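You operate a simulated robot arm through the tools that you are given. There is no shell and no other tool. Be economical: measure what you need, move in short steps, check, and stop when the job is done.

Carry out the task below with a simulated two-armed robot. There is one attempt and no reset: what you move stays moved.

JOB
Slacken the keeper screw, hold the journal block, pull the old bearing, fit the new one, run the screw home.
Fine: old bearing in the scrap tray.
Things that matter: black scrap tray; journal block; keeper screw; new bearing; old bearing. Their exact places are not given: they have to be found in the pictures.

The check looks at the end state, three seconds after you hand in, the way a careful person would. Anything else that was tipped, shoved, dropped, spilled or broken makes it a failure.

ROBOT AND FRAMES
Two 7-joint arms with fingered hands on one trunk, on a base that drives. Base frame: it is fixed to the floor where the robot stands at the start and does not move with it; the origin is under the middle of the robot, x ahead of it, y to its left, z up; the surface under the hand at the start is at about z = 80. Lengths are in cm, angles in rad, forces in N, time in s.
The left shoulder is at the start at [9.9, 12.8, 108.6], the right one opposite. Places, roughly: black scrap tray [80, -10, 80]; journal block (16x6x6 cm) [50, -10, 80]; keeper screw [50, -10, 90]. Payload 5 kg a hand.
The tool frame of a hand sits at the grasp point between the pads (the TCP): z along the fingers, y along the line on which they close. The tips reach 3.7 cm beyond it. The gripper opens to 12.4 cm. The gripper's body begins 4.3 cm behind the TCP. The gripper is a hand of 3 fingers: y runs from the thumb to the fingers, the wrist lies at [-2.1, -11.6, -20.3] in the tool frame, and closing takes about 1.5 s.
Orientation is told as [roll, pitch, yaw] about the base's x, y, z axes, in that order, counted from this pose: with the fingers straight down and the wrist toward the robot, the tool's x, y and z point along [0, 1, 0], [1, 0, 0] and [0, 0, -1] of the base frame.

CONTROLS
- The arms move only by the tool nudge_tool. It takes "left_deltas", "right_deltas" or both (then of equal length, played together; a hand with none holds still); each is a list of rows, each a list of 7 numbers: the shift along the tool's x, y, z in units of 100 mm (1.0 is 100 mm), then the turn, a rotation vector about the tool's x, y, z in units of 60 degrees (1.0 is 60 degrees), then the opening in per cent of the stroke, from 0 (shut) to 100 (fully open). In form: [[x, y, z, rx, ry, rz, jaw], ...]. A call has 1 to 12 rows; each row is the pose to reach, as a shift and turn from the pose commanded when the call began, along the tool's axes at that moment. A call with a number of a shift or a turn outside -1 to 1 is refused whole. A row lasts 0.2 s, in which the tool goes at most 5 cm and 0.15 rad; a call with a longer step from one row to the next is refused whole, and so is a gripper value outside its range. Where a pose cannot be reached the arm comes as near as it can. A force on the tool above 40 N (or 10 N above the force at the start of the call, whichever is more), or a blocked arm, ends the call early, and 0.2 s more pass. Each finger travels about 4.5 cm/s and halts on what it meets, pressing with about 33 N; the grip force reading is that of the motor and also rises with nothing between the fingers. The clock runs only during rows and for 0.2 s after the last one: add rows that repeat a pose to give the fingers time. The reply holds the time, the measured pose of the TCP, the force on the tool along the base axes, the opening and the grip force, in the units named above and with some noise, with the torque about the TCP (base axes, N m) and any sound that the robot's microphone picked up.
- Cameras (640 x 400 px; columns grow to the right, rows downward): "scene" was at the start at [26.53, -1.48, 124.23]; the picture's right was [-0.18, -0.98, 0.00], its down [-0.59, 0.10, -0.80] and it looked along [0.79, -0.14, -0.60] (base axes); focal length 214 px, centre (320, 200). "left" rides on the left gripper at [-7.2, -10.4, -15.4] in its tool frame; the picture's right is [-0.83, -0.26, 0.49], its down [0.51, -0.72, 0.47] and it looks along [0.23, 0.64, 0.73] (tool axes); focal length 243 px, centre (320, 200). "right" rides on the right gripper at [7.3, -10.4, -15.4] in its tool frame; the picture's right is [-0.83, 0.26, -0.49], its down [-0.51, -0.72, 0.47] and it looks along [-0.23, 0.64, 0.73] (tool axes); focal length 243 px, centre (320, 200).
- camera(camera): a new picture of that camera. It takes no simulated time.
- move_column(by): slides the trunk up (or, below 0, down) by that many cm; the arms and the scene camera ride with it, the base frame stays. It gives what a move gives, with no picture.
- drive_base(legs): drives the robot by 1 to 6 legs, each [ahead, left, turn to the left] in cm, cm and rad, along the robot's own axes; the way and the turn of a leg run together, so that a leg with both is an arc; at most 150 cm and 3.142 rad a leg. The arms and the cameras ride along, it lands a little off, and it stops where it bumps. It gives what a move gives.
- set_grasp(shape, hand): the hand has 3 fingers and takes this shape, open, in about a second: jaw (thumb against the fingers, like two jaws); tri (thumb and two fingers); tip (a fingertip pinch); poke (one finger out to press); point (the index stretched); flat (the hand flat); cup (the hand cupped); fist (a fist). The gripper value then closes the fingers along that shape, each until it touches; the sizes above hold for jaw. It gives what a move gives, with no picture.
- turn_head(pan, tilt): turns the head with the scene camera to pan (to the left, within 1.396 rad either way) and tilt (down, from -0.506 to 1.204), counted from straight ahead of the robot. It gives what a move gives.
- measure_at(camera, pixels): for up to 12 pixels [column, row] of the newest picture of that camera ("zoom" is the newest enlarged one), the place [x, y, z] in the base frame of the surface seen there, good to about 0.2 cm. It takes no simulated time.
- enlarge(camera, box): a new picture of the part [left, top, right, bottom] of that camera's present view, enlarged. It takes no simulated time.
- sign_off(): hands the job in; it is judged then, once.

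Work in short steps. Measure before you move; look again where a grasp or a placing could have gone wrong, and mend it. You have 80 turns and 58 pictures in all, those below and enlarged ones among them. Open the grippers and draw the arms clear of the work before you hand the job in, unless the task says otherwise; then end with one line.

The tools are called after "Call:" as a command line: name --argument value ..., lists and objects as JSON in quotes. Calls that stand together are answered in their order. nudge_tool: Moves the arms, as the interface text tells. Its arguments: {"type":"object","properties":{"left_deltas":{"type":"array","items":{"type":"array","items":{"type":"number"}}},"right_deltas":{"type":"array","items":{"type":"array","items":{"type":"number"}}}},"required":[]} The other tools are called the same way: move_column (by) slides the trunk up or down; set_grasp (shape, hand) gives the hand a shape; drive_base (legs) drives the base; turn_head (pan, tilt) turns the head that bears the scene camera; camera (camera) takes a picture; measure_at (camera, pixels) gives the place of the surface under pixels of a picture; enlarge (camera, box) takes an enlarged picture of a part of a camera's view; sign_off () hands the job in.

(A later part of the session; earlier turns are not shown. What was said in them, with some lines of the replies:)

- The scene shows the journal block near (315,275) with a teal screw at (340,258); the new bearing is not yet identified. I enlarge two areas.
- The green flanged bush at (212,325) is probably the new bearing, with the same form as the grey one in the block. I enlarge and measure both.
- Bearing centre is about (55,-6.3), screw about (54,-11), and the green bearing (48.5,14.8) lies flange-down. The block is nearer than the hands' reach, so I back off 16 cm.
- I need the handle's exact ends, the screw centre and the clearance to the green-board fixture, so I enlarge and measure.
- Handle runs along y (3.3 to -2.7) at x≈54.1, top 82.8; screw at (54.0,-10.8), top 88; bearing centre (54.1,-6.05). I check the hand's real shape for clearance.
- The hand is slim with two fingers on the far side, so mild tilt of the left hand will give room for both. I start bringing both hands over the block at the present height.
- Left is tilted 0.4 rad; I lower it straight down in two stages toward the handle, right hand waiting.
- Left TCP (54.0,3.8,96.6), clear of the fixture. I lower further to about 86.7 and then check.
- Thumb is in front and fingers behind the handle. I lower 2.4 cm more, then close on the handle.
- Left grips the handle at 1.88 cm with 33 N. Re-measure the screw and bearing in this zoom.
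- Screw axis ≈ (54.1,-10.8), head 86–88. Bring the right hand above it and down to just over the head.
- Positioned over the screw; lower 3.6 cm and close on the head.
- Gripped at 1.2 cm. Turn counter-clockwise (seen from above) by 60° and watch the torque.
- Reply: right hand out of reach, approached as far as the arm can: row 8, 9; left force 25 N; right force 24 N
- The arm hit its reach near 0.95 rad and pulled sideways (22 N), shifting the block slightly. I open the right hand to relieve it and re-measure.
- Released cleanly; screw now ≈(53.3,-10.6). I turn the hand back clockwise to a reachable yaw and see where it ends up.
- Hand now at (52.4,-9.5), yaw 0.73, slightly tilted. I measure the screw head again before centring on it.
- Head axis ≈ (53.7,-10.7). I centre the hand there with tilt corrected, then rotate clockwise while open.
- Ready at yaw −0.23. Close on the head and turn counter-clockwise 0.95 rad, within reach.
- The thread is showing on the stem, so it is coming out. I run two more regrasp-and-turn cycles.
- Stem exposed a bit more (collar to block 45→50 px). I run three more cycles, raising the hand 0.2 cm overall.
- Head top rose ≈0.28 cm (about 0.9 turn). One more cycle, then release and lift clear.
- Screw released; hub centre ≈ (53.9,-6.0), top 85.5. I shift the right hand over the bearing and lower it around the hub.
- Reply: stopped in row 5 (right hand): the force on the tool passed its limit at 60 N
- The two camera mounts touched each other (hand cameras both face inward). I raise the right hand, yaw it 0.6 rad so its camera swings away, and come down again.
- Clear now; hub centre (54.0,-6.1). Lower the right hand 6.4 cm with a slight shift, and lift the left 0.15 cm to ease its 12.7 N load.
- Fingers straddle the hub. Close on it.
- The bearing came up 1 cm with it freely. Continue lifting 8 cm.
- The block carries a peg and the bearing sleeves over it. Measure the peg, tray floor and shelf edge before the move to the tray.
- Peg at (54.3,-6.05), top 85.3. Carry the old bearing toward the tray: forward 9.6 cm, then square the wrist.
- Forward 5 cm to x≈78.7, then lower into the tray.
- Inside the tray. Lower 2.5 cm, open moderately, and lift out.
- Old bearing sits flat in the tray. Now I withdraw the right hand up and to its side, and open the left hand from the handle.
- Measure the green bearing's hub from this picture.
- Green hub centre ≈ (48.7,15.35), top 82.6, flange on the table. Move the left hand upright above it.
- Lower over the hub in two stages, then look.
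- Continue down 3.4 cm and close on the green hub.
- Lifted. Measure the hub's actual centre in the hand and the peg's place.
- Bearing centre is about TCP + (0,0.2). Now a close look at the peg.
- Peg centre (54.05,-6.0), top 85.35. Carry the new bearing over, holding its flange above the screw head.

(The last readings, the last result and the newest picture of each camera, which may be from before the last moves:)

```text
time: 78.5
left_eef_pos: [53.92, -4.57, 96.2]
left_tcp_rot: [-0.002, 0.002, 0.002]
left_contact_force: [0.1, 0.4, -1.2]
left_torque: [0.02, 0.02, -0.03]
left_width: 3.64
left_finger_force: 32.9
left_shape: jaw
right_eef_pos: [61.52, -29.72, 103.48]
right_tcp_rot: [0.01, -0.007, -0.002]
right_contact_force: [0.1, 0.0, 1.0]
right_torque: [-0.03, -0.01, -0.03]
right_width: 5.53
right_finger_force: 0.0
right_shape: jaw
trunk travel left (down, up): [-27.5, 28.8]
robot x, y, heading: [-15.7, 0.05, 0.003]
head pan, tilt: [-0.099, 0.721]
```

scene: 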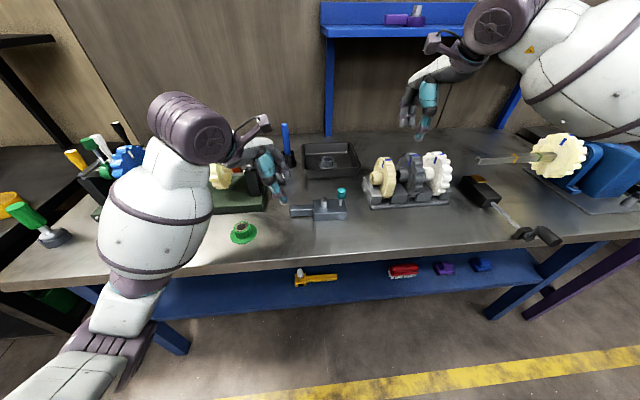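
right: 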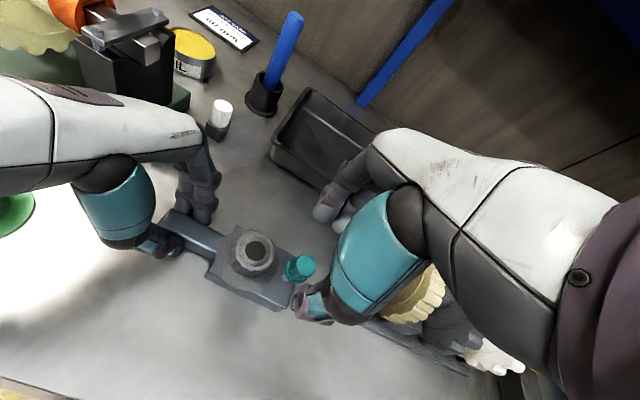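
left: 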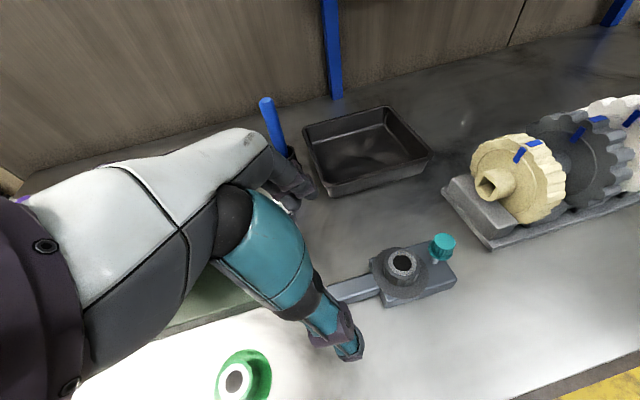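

Shift the last 1.6 cm in y, come down to just above the peg (TCP ≈ 91), and check alignment.

Call:
nudge_tool --left_deltas '[[-0.16, 0.005, 0, 0, 0, 0, 0], [-0.16, 0.005, 0.25, 0, 0, 0, 0], [-0.16, 0.005, 0.52, 0, 0, 0, 0], [-0.16, 0.005, 0.52, 0, 0, 0, 0]]'

Call:
enlarge --camera "scene" --box '[295, 160, 355, 210]'

```text
time: 79.5
left_eef_pos: [53.88, -6.13, 90.88]
left_tcp_rot: [-0.002, 0.001, 0.001]
left_contact_force: [-0.2, -0.9, -0.6]
left_torque: [-0.01, -0.01, 0.0]
left_width: 3.63
left_finger_force: 33.2
left_shape: jaw
right_eef_pos: [61.45, -29.75, 103.38]
right_tcp_rot: [0.011, -0.008, -0.002]
right_contact_force: [-0.7, 0.3, 0.1]
right_torque: [-0.02, 0.01, 0.01]
right_width: 5.54
right_finger_force: 0.0
right_shape: jaw
trunk travel left (down, up): [-27.5, 28.8]
robot x, y, heading: [-15.73, -0.65, 0.002]
head pan, tilt: [-0.099, 0.721]
```

```text
8.00 times, centred on (325, 185) of scene
```

zoom: 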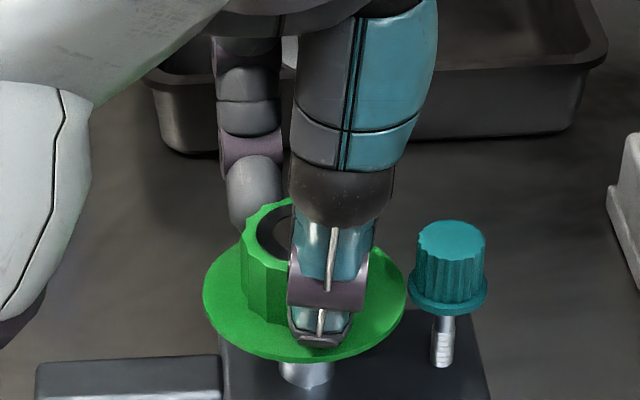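

Call:
measure_at --camera "zoom" --pixels '[[207, 300], [215, 265], [403, 300], [395, 265], [240, 345], [290, 357], [370, 348], [255, 220], [248, 270], [300, 375], [325, 375]]'

```text
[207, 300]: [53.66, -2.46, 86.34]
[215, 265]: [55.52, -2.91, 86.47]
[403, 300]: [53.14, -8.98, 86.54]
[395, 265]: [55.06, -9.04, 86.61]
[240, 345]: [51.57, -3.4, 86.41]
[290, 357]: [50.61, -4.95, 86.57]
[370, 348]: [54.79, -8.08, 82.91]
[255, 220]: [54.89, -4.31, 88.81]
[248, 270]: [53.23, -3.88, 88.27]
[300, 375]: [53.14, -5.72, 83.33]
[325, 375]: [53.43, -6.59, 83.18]
```

Flange centre ≈ (53.9,-5.8) versus peg (54.05,-6.0). I correct by (0.15,-0.17) and descend slowly, watching force.

Call:
nudge_tool --left_deltas '[[-0.017, 0.015, 0.03, 0, 0, 0, 0], [-0.017, 0.015, 0.07, 0, 0, 0, 0], [-0.017, 0.015, 0.1, 0, 0, 0, 0], [-0.017, 0.015, 0.13, 0, 0, 0, 0], [-0.017, 0.015, 0.16, 0, 0, 0, 0], [-0.017, 0.015, 0.16, 0, 0, 0, 0]]'

Call:
enlarge --camera "scene" --box '[295, 160, 355, 210]'

```text
time: 80.9
left_eef_pos: [54.1, -6.29, 89.2]
left_tcp_rot: [-0.001, 0.003, 0.002]
left_contact_force: [-0.7, -0.1, -0.5]
left_torque: [0.02, 0.04, 0.0]
left_width: 3.66
left_finger_force: 32.0
left_shape: jaw
right_eef_pos: [61.44, -29.71, 103.5]
right_tcp_rot: [0.01, -0.009, -0.002]
right_contact_force: [-0.5, -0.2, -0.2]
right_torque: [0.02, 0.0, -0.02]
right_width: 5.55
right_finger_force: 0.1
right_shape: jaw
trunk travel left (down, up): [-27.5, 28.8]
robot x, y, heading: [-15.83, 0.16, -0.003]
head pan, tilt: [-0.099, 0.721]
```

```text
8.00 times, centred on (325, 185) of scene
```

zoom: 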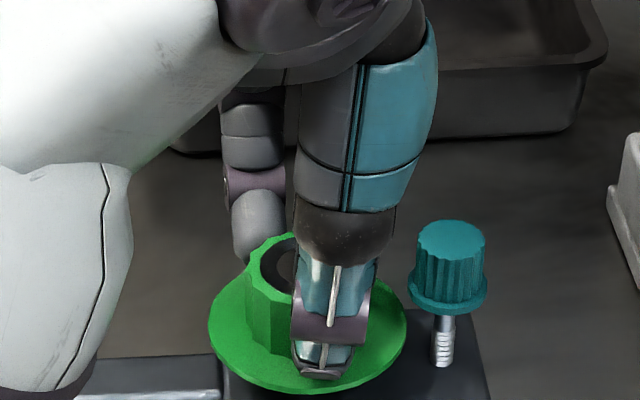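

Flange is below the peg top with no force: it has gone on. Continue 1.9 cm to seat.

Call:
nudge_tool --left_deltas '[[0, 0, 0.04, 0, 0, 0, 0], [0, 0, 0.08, 0, 0, 0, 0], [0, 0, 0.12, 0, 0, 0, 0], [0, 0, 0.16, 0, 0, 0, 0], [0, 0, 0.18, 0, 0, 0, 0], [0, 0, 0.18, 0, 0, 0, 0]]'

Call:
enlarge --camera "scene" --box '[295, 160, 355, 220]'

Call:
measure_at --camera "zoom" --pixels '[[245, 290], [280, 345], [380, 310], [390, 280], [265, 205], [425, 345], [250, 370], [50, 320]]'

```text
time: 82.3
left_eef_pos: [54.05, -6.26, 87.49]
left_tcp_rot: [-0.003, 0.001, 0.003]
left_contact_force: [-0.2, 1.1, 2.6]
left_torque: [0.0, -0.09, 0.01]
left_width: 3.66
left_finger_force: 33.4
left_shape: jaw
right_eef_pos: [61.44, -29.82, 103.38]
right_tcp_rot: [0.011, -0.009, -0.001]
right_contact_force: [0.7, -0.4, 0.7]
right_torque: [-0.01, 0.0, -0.03]
right_width: 5.53
right_finger_force: 0.1
right_shape: jaw
trunk travel left (down, up): [-27.5, 28.8]
robot x, y, heading: [-15.21, 0.03, 0.002]
head pan, tilt: [-0.099, 0.721]
```

```text
6.67 times, centred on (325, 190) of scene
```

zoom: 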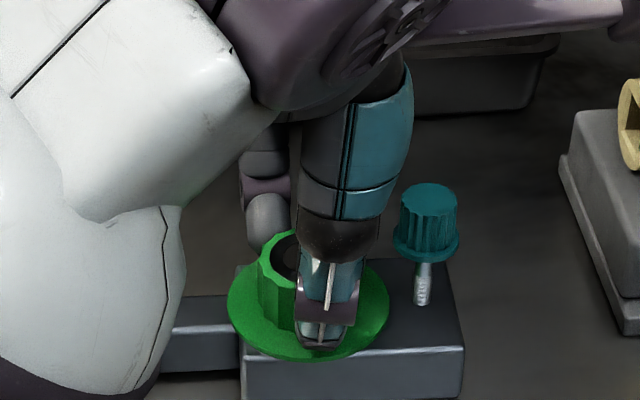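

```text
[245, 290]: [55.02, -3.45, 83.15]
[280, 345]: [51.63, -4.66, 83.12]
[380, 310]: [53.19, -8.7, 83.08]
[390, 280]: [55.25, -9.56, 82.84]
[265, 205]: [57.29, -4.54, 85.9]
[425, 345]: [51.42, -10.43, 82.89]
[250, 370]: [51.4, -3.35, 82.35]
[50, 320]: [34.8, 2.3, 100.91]
```

Flange top is at 83.1, same as the old one: seated. Open the left hand and lift clear.

Call:
nudge_tool --left_deltas '[[0, 0, 0, 0, 0, 0, 40], [0, 0, 0, 0, 0, 0, 55], [0, 0, 0, 0, 0, 0, 60], [0, 0, -0.2, 0, 0, 0, 60], [0, 0, -0.5, 0, 0, 0, 60], [0, 0, -0.9, 0, 0, 0, 60], [0, 0, -0.9, 0, 0, 0, 60]]'

Call:
nudge_tool --left_deltas '[[0.33, 0, 0, 0, -0.127, 0, 100], [0.66, 0, 0, 0, -0.254, 0, 100], [1.0, 0, 0, 0, -0.382, 0, 100], [1.0, 0, 0, 0, -0.382, 0, 100]]'

Call:
enlarge --camera "scene" --box '[255, 130, 385, 230]'

Call:
measure_at --camera "zoom" --pixels '[[445, 235], [438, 228], [452, 228], [415, 300], [445, 280], [335, 280], [300, 300], [380, 285]]'

```text
time: 83.9
left_eef_pos: [54.1, -5.9, 96.31]
left_tcp_rot: [0.0, 0.002, 0.003]
left_contact_force: [0.6, -0.6, 0.2]
left_torque: [-0.01, 0.02, -0.01]
left_width: 7.4
left_finger_force: 0.1
left_shape: jaw
right_eef_pos: [61.53, -29.7, 103.35]
right_tcp_rot: [0.011, -0.008, -0.003]
right_contact_force: [0.1, 0.1, 0.2]
right_torque: [0.01, 0.02, -0.02]
right_width: 5.56
right_finger_force: 0.1
right_shape: jaw
trunk travel left (down, up): [-27.5, 28.8]
robot x, y, heading: [-15.83, 0.07, 0.007]
head pan, tilt: [-0.099, 0.721]
```

```text
time: 84.9
left_eef_pos: [54.15, 3.63, 96.5]
left_tcp_rot: [-0.402, 0.001, 0.002]
left_contact_force: [0.1, -1.0, -1.0]
left_torque: [0.04, 0.01, 0.01]
left_width: 12.37
left_finger_force: 0.0
left_shape: jaw
right_eef_pos: [61.44, -29.72, 103.31]
right_tcp_rot: [0.009, -0.011, 0.0]
right_contact_force: [-0.7, -0.1, -0.1]
right_torque: [0.0, 0.0, -0.02]
right_width: 5.54
right_finger_force: 0.1
right_shape: jaw
trunk travel left (down, up): [-27.5, 28.8]
robot x, y, heading: [-15.87, -0.14, 0.003]
head pan, tilt: [-0.099, 0.721]
```

```text
4.00 times, centred on (320, 180) of scene
```

zoom: 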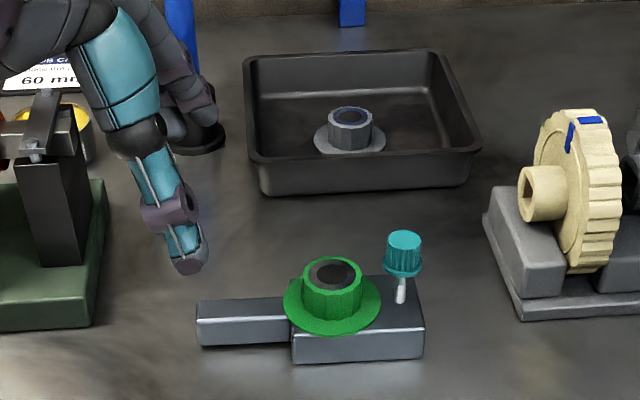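

```text
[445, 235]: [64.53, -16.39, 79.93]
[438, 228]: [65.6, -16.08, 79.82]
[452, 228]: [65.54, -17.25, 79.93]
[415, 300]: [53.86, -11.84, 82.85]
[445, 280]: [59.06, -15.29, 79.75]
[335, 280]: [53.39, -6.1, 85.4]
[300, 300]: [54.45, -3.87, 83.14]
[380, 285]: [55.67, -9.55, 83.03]
```

Green bearing is seated around the peg. Left goes back down to the handle while the right starts toward the screw.

Call:
nudge_tool --left_deltas '[[0.09, 0, 0.32, 0, 0, 0, 100], [0.18, 0, 0.64, 0, 0, 0, 100], [0.28, 0, 0.95, 0, 0, 0, 100], [0.28, 0, 0.95, 0, 0, 0, 100]]' --right_deltas '[[0.33, -0.13, 0, 0, 0, -0.13, 45], [0.66, -0.26, 0, 0, 0, -0.26, 45], [1.0, -0.38, 0, 0, 0, -0.39, 45], [1.0, -0.38, 0, 0, 0, -0.39, 45]]'

Call:
nudge_tool --left_deltas '[[0.03, 0, 0.11, 0, 0, 0, 100], [0.057, 0, 0.22, 0, 0, 0, 100], [0.057, 0, 0.22, 0, 0, 0, 60], [0.057, 0, 0.22, 0, 0, 0, 40], [0.057, 0, 0.22, 0, 0, 0, 20], [0.057, 0, 0.22, 0, 0, 0, 0], [0.057, 0, 0.22, 0, 0, 0, 0], [0.057, 0, 0.22, 0, 0, 0, 0], [0.057, 0, 0.22, 0, 0, 0, 0], [0.057, 0, 0.22, 0, 0, 0, 0]]'

Call:
nudge_tool --right_deltas '[[0.32, 0.004, 0.28, 0, 0, -0.1, 45], [0.65, 0.008, 0.57, 0, 0, -0.2, 45], [0.97, 0.013, 0.85, 0, 0, -0.3, 45], [0.97, 0.013, 0.85, 0, 0, -0.3, 45]]'

Call:
enlarge --camera "scene" --box '[270, 140, 370, 220]'

```text
time: 85.9
left_eef_pos: [54.04, 2.51, 86.67]
left_tcp_rot: [-0.398, -0.001, 0.001]
left_contact_force: [0.2, 0.5, -0.2]
left_torque: [0.04, 0.0, 0.01]
left_width: 12.39
left_finger_force: 0.0
left_shape: jaw
right_eef_pos: [57.73, -19.62, 103.63]
right_tcp_rot: [0.008, -0.014, 0.408]
right_contact_force: [0.5, -0.3, -0.3]
right_torque: [-0.01, 0.02, -0.02]
right_width: 5.55
right_finger_force: 0.1
right_shape: jaw
trunk travel left (down, up): [-27.5, 28.8]
robot x, y, heading: [-15.67, 0.01, 0.002]
head pan, tilt: [-0.099, 0.721]
```

```text
time: 88.1
left_eef_pos: [53.96, 2.58, 84.33]
left_tcp_rot: [-0.401, 0.0, 0.005]
left_contact_force: [3.2, 1.1, 10.5]
left_torque: [-0.31, -0.22, 0.23]
left_width: 1.11
left_finger_force: 32.6
left_shape: jaw
right_eef_pos: [57.81, -19.75, 103.58]
right_tcp_rot: [0.006, -0.014, 0.406]
right_contact_force: [0.3, -0.8, 0.1]
right_torque: [0.01, 0.0, 0.03]
right_width: 5.55
right_finger_force: 0.0
right_shape: jaw
trunk travel left (down, up): [-27.5, 28.8]
robot x, y, heading: [-15.43, 0.26, 0.006]
head pan, tilt: [-0.099, 0.721]
```

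```text
time: 89.1
left_eef_pos: [54.04, 2.42, 84.17]
left_tcp_rot: [-0.4, 0.001, 0.001]
left_contact_force: [2.8, 2.8, 12.0]
left_torque: [-0.23, -0.25, 0.29]
left_width: 1.08
left_finger_force: 32.8
left_shape: jaw
right_eef_pos: [54.28, -10.5, 95.17]
right_tcp_rot: [0.001, -0.014, 0.723]
right_contact_force: [0.4, -0.3, 0.5]
right_torque: [-0.03, 0.06, 0.02]
right_width: 5.54
right_finger_force: 0.1
right_shape: jaw
trunk travel left (down, up): [-27.5, 28.8]
robot x, y, heading: [-15.7, 0.25, 0.0]
head pan, tilt: [-0.099, 0.721]
```

```text
5.00 times, centred on (320, 180) of scene
```

zoom: 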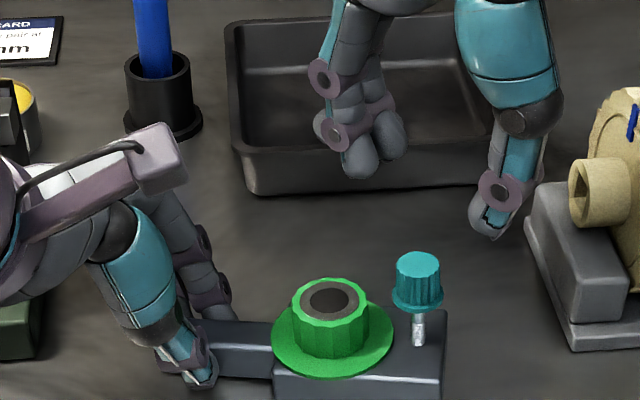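

Left grip reads only 1.1 cm with 12 N upward, unlike the earlier 1.9 cm. I open it, move in 0.5 cm toward the block and up slightly, and regrip.

Call:
nudge_tool --left_deltas '[[0, 0, 0, 0, 0, 0, 20], [0, 0, 0, 0, 0, 0, 40], [0, 0, 0, 0, 0, 0, 50], [-0.05, 0.005, 0.0, 0, 0, 0, 50], [-0.05, 0.005, 0.0, 0, 0, 0, 50]]'

Call:
nudge_tool --left_deltas '[[0, 0, 0, 0, 0, 0, 30], [0, 0, 0, 0, 0, 0, 15], [0, 0, 0, 0, 0, 0, 0], [0, 0, 0, 0, 0, 0, 0], [0, 0, 0, 0, 0, 0, 0], [0, 0, 0, 0, 0, 0, 0], [0, 0, 0, 0, 0, 0, 0]]'

Call:
enlarge --camera "scene" --box '[280, 160, 360, 230]'

Call:
measure_at --camera "zoom" --pixels '[[416, 185], [393, 185], [438, 185], [416, 170], [416, 200], [300, 230], [200, 270], [215, 300]]'

```text
time: 90.3
left_eef_pos: [54.05, 1.92, 84.56]
left_tcp_rot: [-0.402, 0.002, 0.002]
left_contact_force: [-0.2, -0.4, 0.3]
left_torque: [0.02, -0.02, 0.0]
left_width: 6.15
left_finger_force: 0.0
left_shape: jaw
right_eef_pos: [54.29, -10.59, 95.18]
right_tcp_rot: [0.001, -0.014, 0.723]
right_contact_force: [0.0, 0.4, -0.4]
right_torque: [-0.01, -0.02, 0.0]
right_width: 5.53
right_finger_force: 0.1
right_shape: jaw
trunk travel left (down, up): [-27.5, 28.8]
robot x, y, heading: [-15.66, 0.13, -0.001]
head pan, tilt: [-0.099, 0.721]
```

```text
time: 91.9
left_eef_pos: [54.18, 2.03, 84.45]
left_tcp_rot: [-0.402, 0.0, 0.003]
left_contact_force: [0.2, -0.4, -0.4]
left_torque: [0.0, 0.02, -0.08]
left_width: 1.95
left_finger_force: 33.2
left_shape: jaw
right_eef_pos: [54.3, -10.58, 95.12]
right_tcp_rot: [0.002, -0.013, 0.72]
right_contact_force: [0.4, 0.5, 0.6]
right_torque: [0.01, -0.02, 0.05]
right_width: 5.54
right_finger_force: 0.1
right_shape: jaw
trunk travel left (down, up): [-27.5, 28.8]
robot x, y, heading: [-15.21, 0.24, 0.003]
head pan, tilt: [-0.099, 0.721]
```

```text
5.71 times, centred on (320, 195) of scene
```

zoom: 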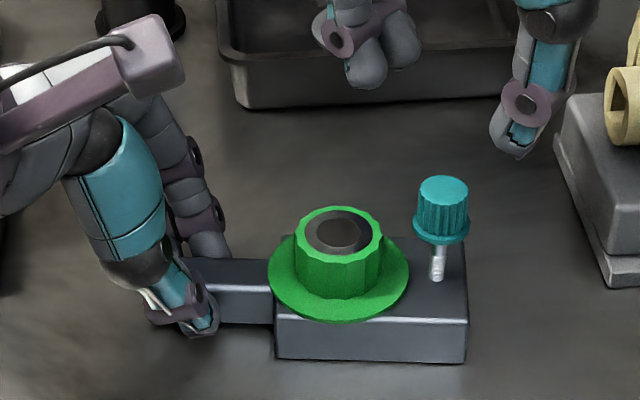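

```text
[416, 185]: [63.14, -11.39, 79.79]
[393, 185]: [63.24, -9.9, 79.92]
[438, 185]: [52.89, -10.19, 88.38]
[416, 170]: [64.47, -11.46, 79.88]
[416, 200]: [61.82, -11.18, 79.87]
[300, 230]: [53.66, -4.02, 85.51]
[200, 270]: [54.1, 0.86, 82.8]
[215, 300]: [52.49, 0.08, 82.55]
```

Left grip is 1.95 cm now, solid. Locate the screw head.

Call:
measure_at --camera "zoom" --pixels '[[443, 187], [422, 187], [465, 187], [443, 178], [443, 200], [418, 235], [468, 235], [436, 270]]'

```text
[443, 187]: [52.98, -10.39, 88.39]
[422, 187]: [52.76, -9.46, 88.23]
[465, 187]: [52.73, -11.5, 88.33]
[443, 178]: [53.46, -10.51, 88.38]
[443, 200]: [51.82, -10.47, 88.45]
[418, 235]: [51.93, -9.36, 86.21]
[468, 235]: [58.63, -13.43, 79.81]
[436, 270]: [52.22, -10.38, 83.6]
```

Screw is at (52.8,-10.45), top 88.35. Centre the right hand on it, lower, close and turn clockwise 0.95 rad.

Call:
nudge_tool --right_deltas '[[0.107, -0.106, 0, 0, 0, 0, 45], [0.107, -0.106, 0.23, 0, 0, 0, 45], [0.107, -0.106, 0.465, 0, 0, 0, 45], [0.107, -0.106, 0.465, 0, 0, 0, 45]]'

Call:
nudge_tool --right_deltas '[[0, 0, 0, 0, 0, 0, 20], [0, 0, 0, 0, 0, 0, 0], [0, 0, 0, 0, 0, 0, 0], [0, 0, 0, 0, 0, 0, 0], [0, 0, 0, 0, 0, 0.13, 0], [0, 0, 0, 0, 0, 0.26, 0], [0, 0, 0, 0, 0, 0.39, 0], [0, 0, 0, 0, 0, 0.52, 0], [0, 0, 0, 0, 0, 0.65, 0], [0, 0, 0, 0, 0, 0.78, 0], [0, 0, 0, 0, 0, 0.91, 0], [0, 0, 0, 0, 0, 0.91, 0]]'

Call:
enlarge --camera "scene" --box '[280, 150, 360, 220]'

```text
time: 92.9
left_eef_pos: [54.17, 1.97, 84.48]
left_tcp_rot: [-0.4, 0.003, 0.001]
left_contact_force: [0.1, 0.0, -0.1]
left_torque: [0.01, -0.01, -0.04]
left_width: 1.99
left_finger_force: 33.0
left_shape: jaw
right_eef_pos: [52.58, -10.66, 90.64]
right_tcp_rot: [0.001, -0.015, 0.722]
right_contact_force: [0.4, 0.0, -0.4]
right_torque: [0.01, -0.02, 0.03]
right_width: 5.53
right_finger_force: 0.0
right_shape: jaw
trunk travel left (down, up): [-27.5, 28.8]
robot x, y, heading: [-15.82, -0.08, 0.002]
head pan, tilt: [-0.099, 0.721]
```

```text
time: 95.5
left_eef_pos: [54.25, 1.94, 84.43]
left_tcp_rot: [-0.399, 0.003, 0.003]
left_contact_force: [1.7, 4.8, 0.5]
left_torque: [0.15, -0.02, 0.09]
left_width: 1.97
left_finger_force: 32.6
left_shape: jaw
right_eef_pos: [52.58, -10.72, 90.45]
right_tcp_rot: [0.012, -0.007, -0.233]
right_contact_force: [-1.8, -5.1, 4.6]
right_torque: [-0.14, -0.03, 0.02]
right_width: 1.08
right_finger_force: 33.2
right_shape: jaw
trunk travel left (down, up): [-27.5, 28.8]
robot x, y, heading: [-15.66, 0.06, -0.002]
head pan, tilt: [-0.099, 0.721]
```

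```text
5.71 times, centred on (320, 185) of scene
```

zoom: 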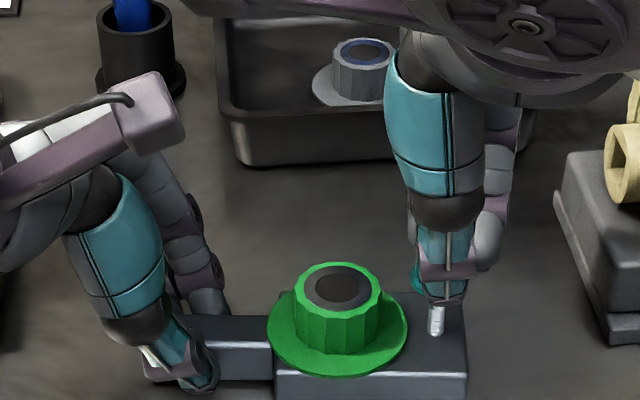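

It turns. Run three more tightening cycles, lowering 0.1 cm each and centring 0.15 cm in y.

Call:
nudge_tool --right_deltas '[[0, 0, 0, 0, 0, 0, 20], [0, 0, 0, 0, 0, 0, 35], [0.015, 0, 0.01, 0, 0, 0, 35], [0.015, 0, 0.01, 0, 0, -0.13, 35], [0.015, 0, 0.01, 0, 0, -0.26, 35], [0.015, 0, 0.01, 0, 0, -0.39, 35], [0.015, 0, 0.01, 0, 0, -0.52, 35], [0.015, 0, 0.01, 0, 0, -0.65, 35], [0.015, 0, 0.01, 0, 0, -0.78, 35], [0.015, 0, 0.01, 0, 0, -0.91, 35], [0.015, 0, 0.01, 0, 0, -0.91, 35]]'

Call:
nudge_tool --right_deltas '[[0, 0, 0, 0, 0, 0, 20], [0, 0, 0, 0, 0, 0, 0], [0, 0, 0, 0, 0, 0, 0], [0, 0, 0, 0, 0, 0, 0], [0, 0, 0, 0, 0, 0.13, 0], [0, 0, 0, 0, 0, 0.26, 0], [0, 0, 0, 0, 0, 0.39, 0], [0, 0, 0, 0, 0, 0.52, 0], [0, 0, 0, 0, 0, 0.65, 0], [0, 0, 0, 0, 0, 0.78, 0], [0, 0, 0, 0, 0, 0.91, 0], [0, 0, 0, 0, 0, 0.91, 0]]'

Call:
nudge_tool --right_deltas '[[0, 0, 0, 0, 0, 0, 20], [0, 0, 0, 0, 0, 0, 35], [0, 0, 0.01, 0, 0, 0, 35], [0, 0, 0.01, 0, 0, -0.13, 35], [0, 0, 0.01, 0, 0, -0.26, 35], [0, 0, 0.01, 0, 0, -0.39, 35], [0, 0, 0.01, 0, 0, -0.52, 35], [0, 0, 0.01, 0, 0, -0.65, 35], [0, 0, 0.01, 0, 0, -0.78, 35], [0, 0, 0.01, 0, 0, -0.91, 35], [0, 0, 0.01, 0, 0, -0.91, 35]]'

Call:
nudge_tool --right_deltas '[[0, 0, 0, 0, 0, 0, 20], [0, 0, 0, 0, 0, 0, 0], [0, 0, 0, 0, 0, 0, 0], [0, 0, 0, 0, 0, 0, 0], [0, 0, 0, 0, 0, 0.13, 0], [0, 0, 0, 0, 0, 0.26, 0], [0, 0, 0, 0, 0, 0.39, 0], [0, 0, 0, 0, 0, 0.52, 0], [0, 0, 0, 0, 0, 0.65, 0], [0, 0, 0, 0, 0, 0.78, 0], [0, 0, 0, 0, 0, 0.91, 0], [0, 0, 0, 0, 0, 0.91, 0]]'

Call:
nudge_tool --right_deltas '[[0, 0, 0, 0, 0, 0, 20], [0, 0, 0, 0, 0, 0, 35], [0, 0, 0.01, 0, 0, 0, 35], [0, 0, 0.01, 0, 0, -0.13, 35], [0, 0, 0.01, 0, 0, -0.26, 35], [0, 0, 0.01, 0, 0, -0.39, 35], [0, 0, 0.01, 0, 0, -0.52, 35], [0, 0, 0.01, 0, 0, -0.65, 35], [0, 0, 0.01, 0, 0, -0.78, 35], [0, 0, 0.01, 0, 0, -0.91, 35], [0, 0, 0.01, 0, 0, -0.91, 35]]'

Call:
nudge_tool --right_deltas '[[0, 0, 0, 0, 0, 0, 20], [0, 0, 0, 0, 0, 0, 0], [0, 0, 0, 0, 0, 0, 0], [0, 0, 0, 0, 0, 0, 0], [0, 0, 0, 0, 0, 0.13, 0], [0, 0, 0, 0, 0, 0.26, 0], [0, 0, 0, 0, 0, 0.39, 0], [0, 0, 0, 0, 0, 0.52, 0], [0, 0, 0, 0, 0, 0.65, 0], [0, 0, 0, 0, 0, 0.78, 0], [0, 0, 0, 0, 0, 0.91, 0], [0, 0, 0, 0, 0, 0.91, 0]]'

```text
time: 97.9
left_eef_pos: [54.21, 2.03, 84.43]
left_tcp_rot: [-0.401, 0.002, 0.002]
left_contact_force: [-0.4, -1.0, -0.7]
left_torque: [0.03, -0.06, 0.05]
left_width: 1.98
left_finger_force: 32.2
left_shape: jaw
right_eef_pos: [52.67, -10.71, 90.43]
right_tcp_rot: [0.002, -0.014, 0.721]
right_contact_force: [0.1, 1.0, -0.1]
right_torque: [0.02, -0.02, -0.02]
right_width: 4.3
right_finger_force: 0.1
right_shape: jaw
trunk travel left (down, up): [-27.5, 28.8]
robot x, y, heading: [-15.57, 0.06, -0.002]
head pan, tilt: [-0.099, 0.721]
```

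```text
time: 100.5
left_eef_pos: [54.32, 1.93, 84.33]
left_tcp_rot: [-0.4, 0.002, 0.001]
left_contact_force: [-0.2, 0.9, -0.1]
left_torque: [0.03, 0.03, 0.0]
left_width: 1.98
left_finger_force: 33.4
left_shape: jaw
right_eef_pos: [52.67, -10.69, 90.21]
right_tcp_rot: [0.013, -0.005, -0.235]
right_contact_force: [-0.7, -0.5, 1.1]
right_torque: [-0.02, -0.01, 0.0]
right_width: 1.18
right_finger_force: 32.8
right_shape: jaw
trunk travel left (down, up): [-27.5, 28.8]
robot x, y, heading: [-16.05, -0.32, -0.002]
head pan, tilt: [-0.099, 0.721]
```

```text
time: 102.9
left_eef_pos: [54.2, 1.98, 84.42]
left_tcp_rot: [-0.402, 0.003, 0.003]
left_contact_force: [0.0, -0.7, 0.6]
left_torque: [0.04, -0.06, 0.03]
left_width: 1.95
left_finger_force: 33.1
left_shape: jaw
right_eef_pos: [52.81, -10.66, 89.98]
right_tcp_rot: [0.003, -0.015, 0.723]
right_contact_force: [-0.2, 0.2, 0.4]
right_torque: [-0.02, 0.0, 0.0]
right_width: 4.31
right_finger_force: 0.1
right_shape: jaw
trunk travel left (down, up): [-27.5, 28.8]
robot x, y, heading: [-15.86, -0.04, 0.003]
head pan, tilt: [-0.099, 0.721]
```

```text
time: 105.5
left_eef_pos: [54.22, 1.98, 84.4]
left_tcp_rot: [-0.402, 0.001, 0.0]
left_contact_force: [0.7, 3.0, -1.1]
left_torque: [0.08, 0.0, 0.02]
left_width: 1.97
left_finger_force: 32.8
left_shape: jaw
right_eef_pos: [52.71, -10.59, 90.07]
right_tcp_rot: [0.012, -0.006, -0.234]
right_contact_force: [-0.9, -2.4, -0.7]
right_torque: [-0.08, -0.01, 0.01]
right_width: 1.24
right_finger_force: 33.5
right_shape: jaw
trunk travel left (down, up): [-27.5, 28.8]
robot x, y, heading: [-15.68, -0.01, -0.0]
head pan, tilt: [-0.099, 0.721]
```

```text
time: 107.9
left_eef_pos: [54.21, 1.94, 84.52]
left_tcp_rot: [-0.401, 0.001, 0.002]
left_contact_force: [0.5, 1.3, 0.1]
left_torque: [0.0, -0.07, 0.04]
left_width: 1.97
left_finger_force: 33.8
left_shape: jaw
right_eef_pos: [52.7, -10.44, 90.13]
right_tcp_rot: [0.002, -0.014, 0.723]
right_contact_force: [-0.3, -0.2, -0.9]
right_torque: [-0.04, 0.01, 0.0]
right_width: 4.29
right_finger_force: 0.0
right_shape: jaw
trunk travel left (down, up): [-27.5, 28.8]
robot x, y, heading: [-15.29, -0.18, 0.003]
head pan, tilt: [-0.099, 0.721]
```

```text
time: 110.5
left_eef_pos: [54.13, 1.85, 84.44]
left_tcp_rot: [-0.401, 0.002, 0.001]
left_contact_force: [-0.9, -8.1, 2.4]
left_torque: [-0.19, 0.01, -0.14]
left_width: 1.98
left_finger_force: 32.8
left_shape: jaw
right_eef_pos: [52.59, -10.39, 90.07]
right_tcp_rot: [0.012, -0.005, -0.232]
right_contact_force: [2.0, 9.2, -1.8]
right_torque: [0.22, -0.09, 0.04]
right_width: 1.3
right_finger_force: 33.3
right_shape: jaw
trunk travel left (down, up): [-27.5, 28.8]
robot x, y, heading: [-15.77, 0.08, 0.002]
head pan, tilt: [-0.099, 0.721]
```

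Four cycles done, no end-stop yet. Three more, then measure the head height.

Call:
nudge_tool --right_deltas '[[0, 0, 0, 0, 0, 0, 20], [0, 0, 0, 0, 0, 0, 35], [-0.01, 0, 0.01, 0, 0, 0, 35], [-0.01, 0, 0.01, 0, 0, -0.13, 35], [-0.01, 0, 0.01, 0, 0, -0.26, 35], [-0.01, 0, 0.01, 0, 0, -0.39, 35], [-0.01, 0, 0.01, 0, 0, -0.52, 35], [-0.01, 0, 0.01, 0, 0, -0.65, 35], [-0.01, 0, 0.01, 0, 0, -0.78, 35], [-0.01, 0, 0.01, 0, 0, -0.91, 35], [-0.01, 0, 0.01, 0, 0, -0.91, 35]]'

Call:
nudge_tool --right_deltas '[[0, 0, 0, 0, 0, 0, 20], [0, 0, 0, 0, 0, 0, 0], [0, 0, 0, 0, 0, 0, 0], [0, 0, 0, 0, 0, 0, 0], [0, 0, 0, 0, 0, 0.13, 0], [0, 0, 0, 0, 0, 0.26, 0], [0, 0, 0, 0, 0, 0.39, 0], [0, 0, 0, 0, 0, 0.52, 0], [0, 0, 0, 0, 0, 0.65, 0], [0, 0, 0, 0, 0, 0.78, 0], [0, 0, 0, 0, 0, 0.91, 0], [0, 0, 0, 0, 0, 0.91, 0]]'

Call:
nudge_tool --right_deltas '[[0, 0, 0, 0, 0, 0, 20], [0, 0, 0, 0, 0, 0, 35], [0, 0, 0.005, 0, 0, 0, 35], [0, 0, 0.005, 0, 0, -0.13, 35], [0, 0, 0.005, 0, 0, -0.26, 35], [0, 0, 0.005, 0, 0, -0.39, 35], [0, 0, 0.005, 0, 0, -0.52, 35], [0, 0, 0.005, 0, 0, -0.65, 35], [0, 0, 0.005, 0, 0, -0.78, 35], [0, 0, 0.005, 0, 0, -0.91, 35], [0, 0, 0.005, 0, 0, -0.91, 35]]'

Call:
nudge_tool --right_deltas '[[0, 0, 0, 0, 0, 0, 20], [0, 0, 0, 0, 0, 0, 0], [0, 0, 0, 0, 0, 0, 0], [0, 0, 0, 0, 0, 0, 0], [0, 0, 0, 0, 0, 0.13, 0], [0, 0, 0, 0, 0, 0.26, 0], [0, 0, 0, 0, 0, 0.39, 0], [0, 0, 0, 0, 0, 0.52, 0], [0, 0, 0, 0, 0, 0.65, 0], [0, 0, 0, 0, 0, 0.78, 0], [0, 0, 0, 0, 0, 0.91, 0], [0, 0, 0, 0, 0, 0.91, 0]]'

Call:
nudge_tool --right_deltas '[[0, 0, 0, 0, 0, 0, 20], [0, 0, 0, 0, 0, 0, 35], [0, 0, 0.005, 0, 0, 0, 35], [0, 0, 0.005, 0, 0, -0.13, 35], [0, 0, 0.005, 0, 0, -0.26, 35], [0, 0, 0.005, 0, 0, -0.39, 35], [0, 0, 0.005, 0, 0, -0.52, 35], [0, 0, 0.005, 0, 0, -0.65, 35], [0, 0, 0.005, 0, 0, -0.78, 35], [0, 0, 0.005, 0, 0, -0.91, 35], [0, 0, 0.005, 0, 0, -0.91, 35]]'

Call:
nudge_tool --right_deltas '[[0, 0, 0, 0, 0, 0, 20], [0, 0, 0, 0, 0, 0, 0], [0, 0, 0, 0, 0, 0, 0], [0, 0, 0, 0, 0, 0, 0], [0, 0, 0, 0, 0, 0.13, 0], [0, 0, 0, 0, 0, 0.26, 0], [0, 0, 0, 0, 0, 0.39, 0], [0, 0, 0, 0, 0, 0.52, 0], [0, 0, 0, 0, 0, 0.65, 0], [0, 0, 0, 0, 0, 0.78, 0], [0, 0, 0, 0, 0, 0.91, 0], [0, 0, 0, 0, 0, 0.91, 0]]'

Call:
nudge_tool --right_deltas '[[0, 0, 0, 0, 0, 0, 20], [0, 0, 0, 0, 0, 0, 35], [0, 0, 0, 0, 0, 0, 35], [0, 0, 0, 0, 0, -0.13, 35], [0, 0, 0, 0, 0, -0.26, 35], [0, 0, 0, 0, 0, -0.39, 35], [0, 0, 0, 0, 0, -0.52, 35], [0, 0, 0, 0, 0, -0.65, 35], [0, 0, 0, 0, 0, -0.78, 35], [0, 0, 0, 0, 0, -0.91, 35], [0, 0, 0, 0, 0, -0.91, 35]]'

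Call:
enlarge --camera "scene" --box '[310, 170, 370, 220]'

```text
time: 112.9
left_eef_pos: [54.14, 2.0, 84.46]
left_tcp_rot: [-0.401, 0.001, 0.001]
left_contact_force: [0.8, 1.0, -0.1]
left_torque: [0.02, -0.05, -0.01]
left_width: 1.95
left_finger_force: 33.1
left_shape: jaw
right_eef_pos: [52.65, -10.59, 89.98]
right_tcp_rot: [0.002, -0.014, 0.721]
right_contact_force: [0.1, 0.4, 1.1]
right_torque: [0.0, 0.0, 0.01]
right_width: 4.29
right_finger_force: 0.1
right_shape: jaw
trunk travel left (down, up): [-27.5, 28.8]
robot x, y, heading: [-15.88, 0.04, 0.003]
head pan, tilt: [-0.099, 0.721]
```

```text
time: 115.5
left_eef_pos: [54.17, 1.9, 84.39]
left_tcp_rot: [-0.401, 0.002, 0.003]
left_contact_force: [-0.3, -5.8, 1.5]
left_torque: [-0.19, 0.05, -0.05]
left_width: 1.95
left_finger_force: 32.9
left_shape: jaw
right_eef_pos: [52.68, -10.66, 90.12]
right_tcp_rot: [0.01, -0.006, -0.232]
right_contact_force: [0.7, 6.1, -1.8]
right_torque: [0.17, -0.05, 0.01]
right_width: 1.28
right_finger_force: 33.1
right_shape: jaw
trunk travel left (down, up): [-27.5, 28.8]
robot x, y, heading: [-15.42, -0.01, 0.005]
head pan, tilt: [-0.099, 0.721]
```

```text
time: 117.9
left_eef_pos: [54.13, 2.01, 84.39]
left_tcp_rot: [-0.4, 0.002, 0.003]
left_contact_force: [-0.4, -0.3, -0.8]
left_torque: [-0.01, -0.05, 0.0]
left_width: 1.97
left_finger_force: 33.2
left_shape: jaw
right_eef_pos: [52.5, -10.61, 90.06]
right_tcp_rot: [0.001, -0.015, 0.722]
right_contact_force: [0.4, 0.7, -1.1]
right_torque: [0.03, -0.02, -0.01]
right_width: 4.28
right_finger_force: 0.0
right_shape: jaw
trunk travel left (down, up): [-27.5, 28.8]
robot x, y, heading: [-15.74, 0.19, 0.001]
head pan, tilt: [-0.099, 0.721]
```

```text
time: 120.5
left_eef_pos: [54.17, 1.94, 84.48]
left_tcp_rot: [-0.402, 0.0, 0.002]
left_contact_force: [-1.3, -8.0, 2.0]
left_torque: [-0.19, -0.04, -0.07]
left_width: 1.95
left_finger_force: 33.2
left_shape: jaw
right_eef_pos: [52.62, -10.66, 89.94]
right_tcp_rot: [0.013, -0.005, -0.231]
right_contact_force: [1.9, 9.1, 0.4]
right_torque: [0.26, -0.12, 0.05]
right_width: 1.24
right_finger_force: 33.1
right_shape: jaw
trunk travel left (down, up): [-27.5, 28.8]
robot x, y, heading: [-15.93, -0.15, 0.001]
head pan, tilt: [-0.099, 0.721]
```

```text
time: 122.9
left_eef_pos: [54.09, 1.97, 84.44]
left_tcp_rot: [-0.402, 0.002, 0.001]
left_contact_force: [-0.6, -0.2, 0.4]
left_torque: [-0.01, -0.03, 0.0]
left_width: 1.96
left_finger_force: 32.5
left_shape: jaw
right_eef_pos: [52.59, -10.55, 90.0]
right_tcp_rot: [0.002, -0.015, 0.722]
right_contact_force: [-0.5, -0.1, 0.1]
right_torque: [0.0, -0.01, 0.01]
right_width: 4.27
right_finger_force: 0.1
right_shape: jaw
trunk travel left (down, up): [-27.5, 28.8]
robot x, y, heading: [-15.41, 0.07, 0.002]
head pan, tilt: [-0.099, 0.721]
```

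```text
time: 125.5
left_eef_pos: [54.09, 1.91, 84.6]
left_tcp_rot: [-0.403, 0.002, 0.0]
left_contact_force: [-0.9, -18.5, 6.1]
left_torque: [-0.47, 0.03, -0.18]
left_width: 1.95
left_finger_force: 32.9
left_shape: jaw
right_eef_pos: [52.49, -10.47, 90.07]
right_tcp_rot: [0.01, -0.006, -0.231]
right_contact_force: [1.6, 20.5, -0.3]
right_torque: [0.53, -0.15, 0.27]
right_width: 1.21
right_finger_force: 32.7
right_shape: jaw
trunk travel left (down, up): [-27.5, 28.8]
robot x, y, heading: [-16.1, 0.12, 0.002]
head pan, tilt: [-0.099, 0.721]
```

```text
time: 127.9
left_eef_pos: [54.29, 2.0, 84.31]
left_tcp_rot: [-0.401, 0.001, 0.002]
left_contact_force: [0.7, -0.3, 0.7]
left_torque: [-0.01, -0.03, 0.02]
left_width: 1.96
left_finger_force: 33.0
left_shape: jaw
right_eef_pos: [52.64, -10.6, 90.03]
right_tcp_rot: [0.002, -0.013, 0.723]
right_contact_force: [-0.6, 0.1, -0.1]
right_torque: [0.0, 0.01, 0.04]
right_width: 4.28
right_finger_force: 0.0
right_shape: jaw
trunk travel left (down, up): [-27.5, 28.8]
robot x, y, heading: [-15.35, -0.27, 0.001]
head pan, tilt: [-0.099, 0.721]
```

```text
8.00 times, centred on (340, 195) of scene
```

zoom: 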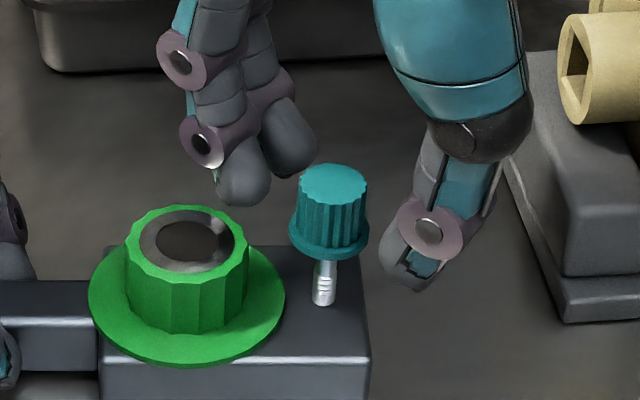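

Last turn showed more torque (0.27 N·m), but I loosened eight strokes and tightened seven. Measure the head and do another stroke.

Call:
measure_at --camera "zoom" --pixels '[[333, 183], [310, 183], [355, 183], [333, 170], [333, 200], [325, 245], [300, 245], [323, 295]]'

Call:
nudge_tool --right_deltas '[[0, 0, 0, 0, 0, 0, 20], [0, 0, 0, 0, 0, 0, 0], [0, 0, 0, 0, 0, 0, 0], [0, 0, 0, 0, 0, 0, 0], [0, 0, 0, 0, 0, 0.13, 0], [0, 0, 0, 0, 0, 0.26, 0], [0, 0, 0, 0, 0, 0.39, 0], [0, 0, 0, 0, 0, 0.52, 0]]'

Call:
nudge_tool --right_deltas '[[0, 0, 0, 0, 0, 0.13, 0], [0, 0, 0, 0, 0, 0.26, 0], [0, 0, 0, 0, 0, 0.39, 0], [0, 0, 0, 0, 0, 0.39, 0]]'

```text
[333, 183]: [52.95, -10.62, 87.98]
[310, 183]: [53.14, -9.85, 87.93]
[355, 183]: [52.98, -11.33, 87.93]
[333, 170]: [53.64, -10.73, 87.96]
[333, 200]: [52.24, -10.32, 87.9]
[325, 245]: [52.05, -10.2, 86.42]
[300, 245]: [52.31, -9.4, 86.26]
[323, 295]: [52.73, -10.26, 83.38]
```

```text
time: 129.7
left_eef_pos: [54.21, 1.95, 84.52]
left_tcp_rot: [-0.403, 0.001, 0.001]
left_contact_force: [-0.5, -13.2, 3.2]
left_torque: [-0.37, 0.05, -0.11]
left_width: 1.97
left_finger_force: 32.5
left_shape: jaw
right_eef_pos: [52.56, -10.5, 89.97]
right_tcp_rot: [0.01, -0.011, 0.177]
right_contact_force: [1.0, 16.1, -0.6]
right_torque: [0.51, -0.08, 0.36]
right_width: 1.25
right_finger_force: 33.3
right_shape: jaw
trunk travel left (down, up): [-27.5, 28.8]
robot x, y, heading: [-15.49, -0.19, 0.003]
head pan, tilt: [-0.099, 0.721]
```

```text
time: 130.7
left_eef_pos: [54.11, 1.94, 84.39]
left_tcp_rot: [-0.404, 0.0, 0.0]
left_contact_force: [-3.5, -29.8, 11.1]
left_torque: [-0.8, 0.06, -0.36]
left_width: 1.99
left_finger_force: 33.3
left_shape: jaw
right_eef_pos: [52.5, -10.48, 89.92]
right_tcp_rot: [0.012, -0.006, -0.23]
right_contact_force: [4.5, 30.8, -6.7]
right_torque: [0.92, -0.24, 0.41]
right_width: 1.14
right_finger_force: 33.1
right_shape: jaw
trunk travel left (down, up): [-27.5, 28.8]
robot x, y, heading: [-15.61, 0.14, 0.003]
head pan, tilt: [-0.099, 0.721]
```

Torque is now 0.36–0.41 N·m through the whole stroke and the head top is 87.95 (start: 88.05), so the screw is home. Open the right hand, lift, then release the handle.

Call:
nudge_tool --right_deltas '[[0, 0, 0, 0, 0, 0, 20], [0, 0, 0, 0, 0, 0, 40], [0, 0, 0, 0, 0, 0, 50], [0, 0, -0.25, 0, 0, 0, 50], [0, 0, -0.5, 0, 0, 0, 50], [0, 0, -0.9, 0, 0, 0, 50], [0, 0, -0.9, 0, 0, 0, 50]]'

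Call:
nudge_tool --right_deltas '[[-0.3, 0, -0.3, 0, 0, 0, 50], [-0.6, 0, -0.6, 0, 0, 0, 50], [-1.0, 0, -0.8, 0, 0, 0, 50], [-1.0, 0, -0.8, 0, 0, 0, 50]]' --left_deltas '[[0, 0, 0, 0, 0, 0, 20], [0, 0, 0, 0, 0, 0, 40], [0, 0, 0, 0, 0, 0, 60], [0, 0, 0, 0, 0, 0, 60]]'

Call:
nudge_tool --right_deltas '[[-0.3, 0, 0, 0, 0, 0, 50], [-0.6, 0, 0, 0, 0, 0, 50], [-0.9, 0, 0, 0, 0, 0, 50], [-0.9, 0, 0, 0, 0, 0, 50]]' --left_deltas '[[-0.05, 0, -0.25, 0, 0, 0, 60], [-0.05, 0, -0.5, 0, 0, 0, 60], [-0.05, 0, -0.95, 0, 0, 0, 60], [-0.05, 0, -0.95, 0, 0, 0, 60]]'

Call:
camera --camera "scene"

```text
time: 132.3
left_eef_pos: [54.23, 2.01, 84.28]
left_tcp_rot: [-0.401, 0.002, 0.001]
left_contact_force: [1.2, 0.7, -0.6]
left_torque: [0.08, -0.05, -0.04]
left_width: 1.94
left_finger_force: 33.2
left_shape: jaw
right_eef_pos: [52.46, -10.9, 98.86]
right_tcp_rot: [0.013, -0.005, -0.233]
right_contact_force: [-0.5, 0.2, 0.1]
right_torque: [-0.02, 0.02, -0.01]
right_width: 6.14
right_finger_force: 0.1
right_shape: jaw
trunk travel left (down, up): [-27.5, 28.8]
robot x, y, heading: [-15.81, 0.21, 0.001]
head pan, tilt: [-0.099, 0.721]
```

```text
time: 133.3
left_eef_pos: [54.27, 2.14, 84.39]
left_tcp_rot: [-0.4, 0.003, 0.002]
left_contact_force: [-0.1, 0.0, 0.1]
left_torque: [-0.03, -0.01, -0.05]
left_width: 7.39
left_finger_force: 0.1
left_shape: jaw
right_eef_pos: [49.97, -20.43, 106.85]
right_tcp_rot: [0.011, -0.005, -0.23]
right_contact_force: [0.6, 0.0, 0.6]
right_torque: [-0.05, 0.0, 0.0]
right_width: 6.17
right_finger_force: 0.1
right_shape: jaw
trunk travel left (down, up): [-27.5, 28.8]
robot x, y, heading: [-15.89, 0.05, 0.003]
head pan, tilt: [-0.099, 0.721]
```

```text
time: 134.3
left_eef_pos: [54.2, 5.52, 93.53]
left_tcp_rot: [-0.401, 0.001, 0.001]
left_contact_force: [-0.3, 0.0, 0.1]
left_torque: [-0.03, 0.0, -0.04]
left_width: 7.41
left_finger_force: 0.0
left_shape: jaw
right_eef_pos: [48.01, -29.27, 106.69]
right_tcp_rot: [0.01, -0.004, -0.23]
right_contact_force: [-1.4, 0.0, -0.1]
right_torque: [0.01, -0.01, 0.05]
right_width: 6.18
right_finger_force: 0.0
right_shape: jaw
trunk travel left (down, up): [-27.5, 28.8]
robot x, y, heading: [-15.84, -0.55, -0.002]
head pan, tilt: [-0.099, 0.721]
```

```text
5 pictures are left
```

scene: 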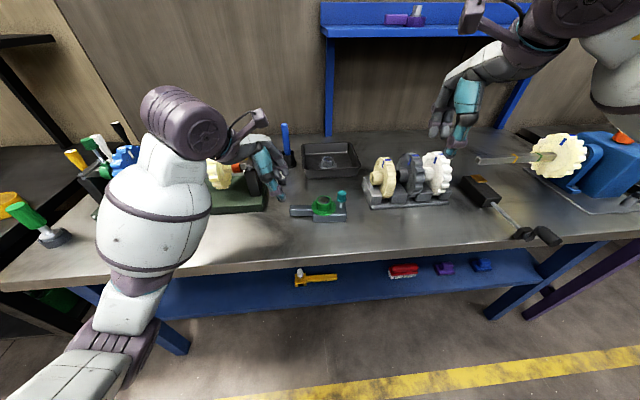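

Everything is in place; I draw the left arm up and back clear, then take a last close look.

Call:
nudge_tool --left_deltas '[[0, -0.1, -0.35, 0, 0, 0, 60], [0, -0.2, -0.7, 0, 0, 0, 60], [0.2, -0.3, -1.0, 0, 0, 0, 60], [0.5, -0.4, -1.0, 0, 0, 0, 60], [0.5, -0.4, -1.0, 0, 0, 0, 60]]'

Call:
enlarge --camera "scene" --box '[270, 130, 370, 225]'

Call:
enlarge --camera "scene" --box '[315, 180, 365, 220]'

```text
time: 135.5
left_eef_pos: [50.01, 13.36, 100.68]
left_tcp_rot: [-0.398, 0.002, 0.0]
left_contact_force: [1.3, 0.3, -1.2]
left_torque: [0.04, -0.04, -0.02]
left_width: 7.37
left_finger_force: 0.1
left_shape: jaw
right_eef_pos: [47.85, -29.4, 106.56]
right_tcp_rot: [0.013, -0.005, -0.234]
right_contact_force: [0.0, -0.3, 0.3]
right_torque: [0.02, 0.01, 0.04]
right_width: 6.16
right_finger_force: 0.1
right_shape: jaw
trunk travel left (down, up): [-27.5, 28.8]
robot x, y, heading: [-15.59, 0.1, 0.002]
head pan, tilt: [-0.099, 0.721]
```

```text
4.21 times, centred on (320, 178) of scene
```

zoom: 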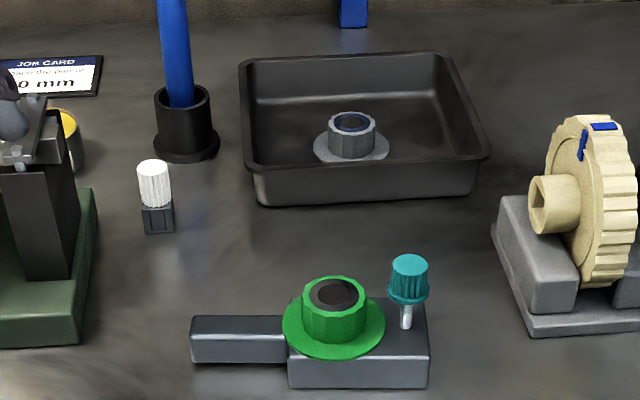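

```text
10.00 times, centred on (340, 200) of scene
```

zoom: 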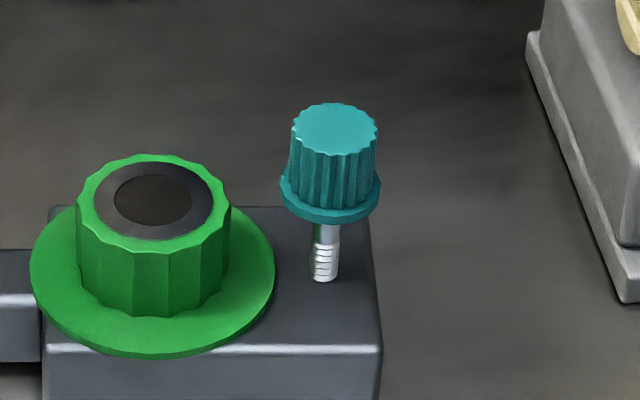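

Measure the head height after the final stroke.

Call:
measure_at --camera "zoom" --pixels '[[335, 130], [335, 115], [335, 145], [305, 130], [365, 130], [324, 270], [345, 240], [260, 290]]'

```text
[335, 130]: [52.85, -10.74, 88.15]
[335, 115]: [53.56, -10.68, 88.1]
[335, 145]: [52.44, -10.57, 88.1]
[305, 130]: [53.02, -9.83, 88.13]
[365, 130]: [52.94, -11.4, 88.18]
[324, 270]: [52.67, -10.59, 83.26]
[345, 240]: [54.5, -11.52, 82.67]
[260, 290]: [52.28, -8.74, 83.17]
```

The head is back at its starting height (88.1 against 88.05) and met firm resistance. The new bearing is seated, the old one is in the tray, and both hands are open and clear, so I hand in.

Call:
sign_off

```text
The job is handed in.
```

The job is handed in: the new green bearing is seated on the journal block, the old bearing is in the black scrap tray, and the keeper screw was turned until it stopped firmly, back at its starting height. The block shifted slightly on the bench (about 1 cm at the screw end), and nothing else looked disturbed in the last pictures.
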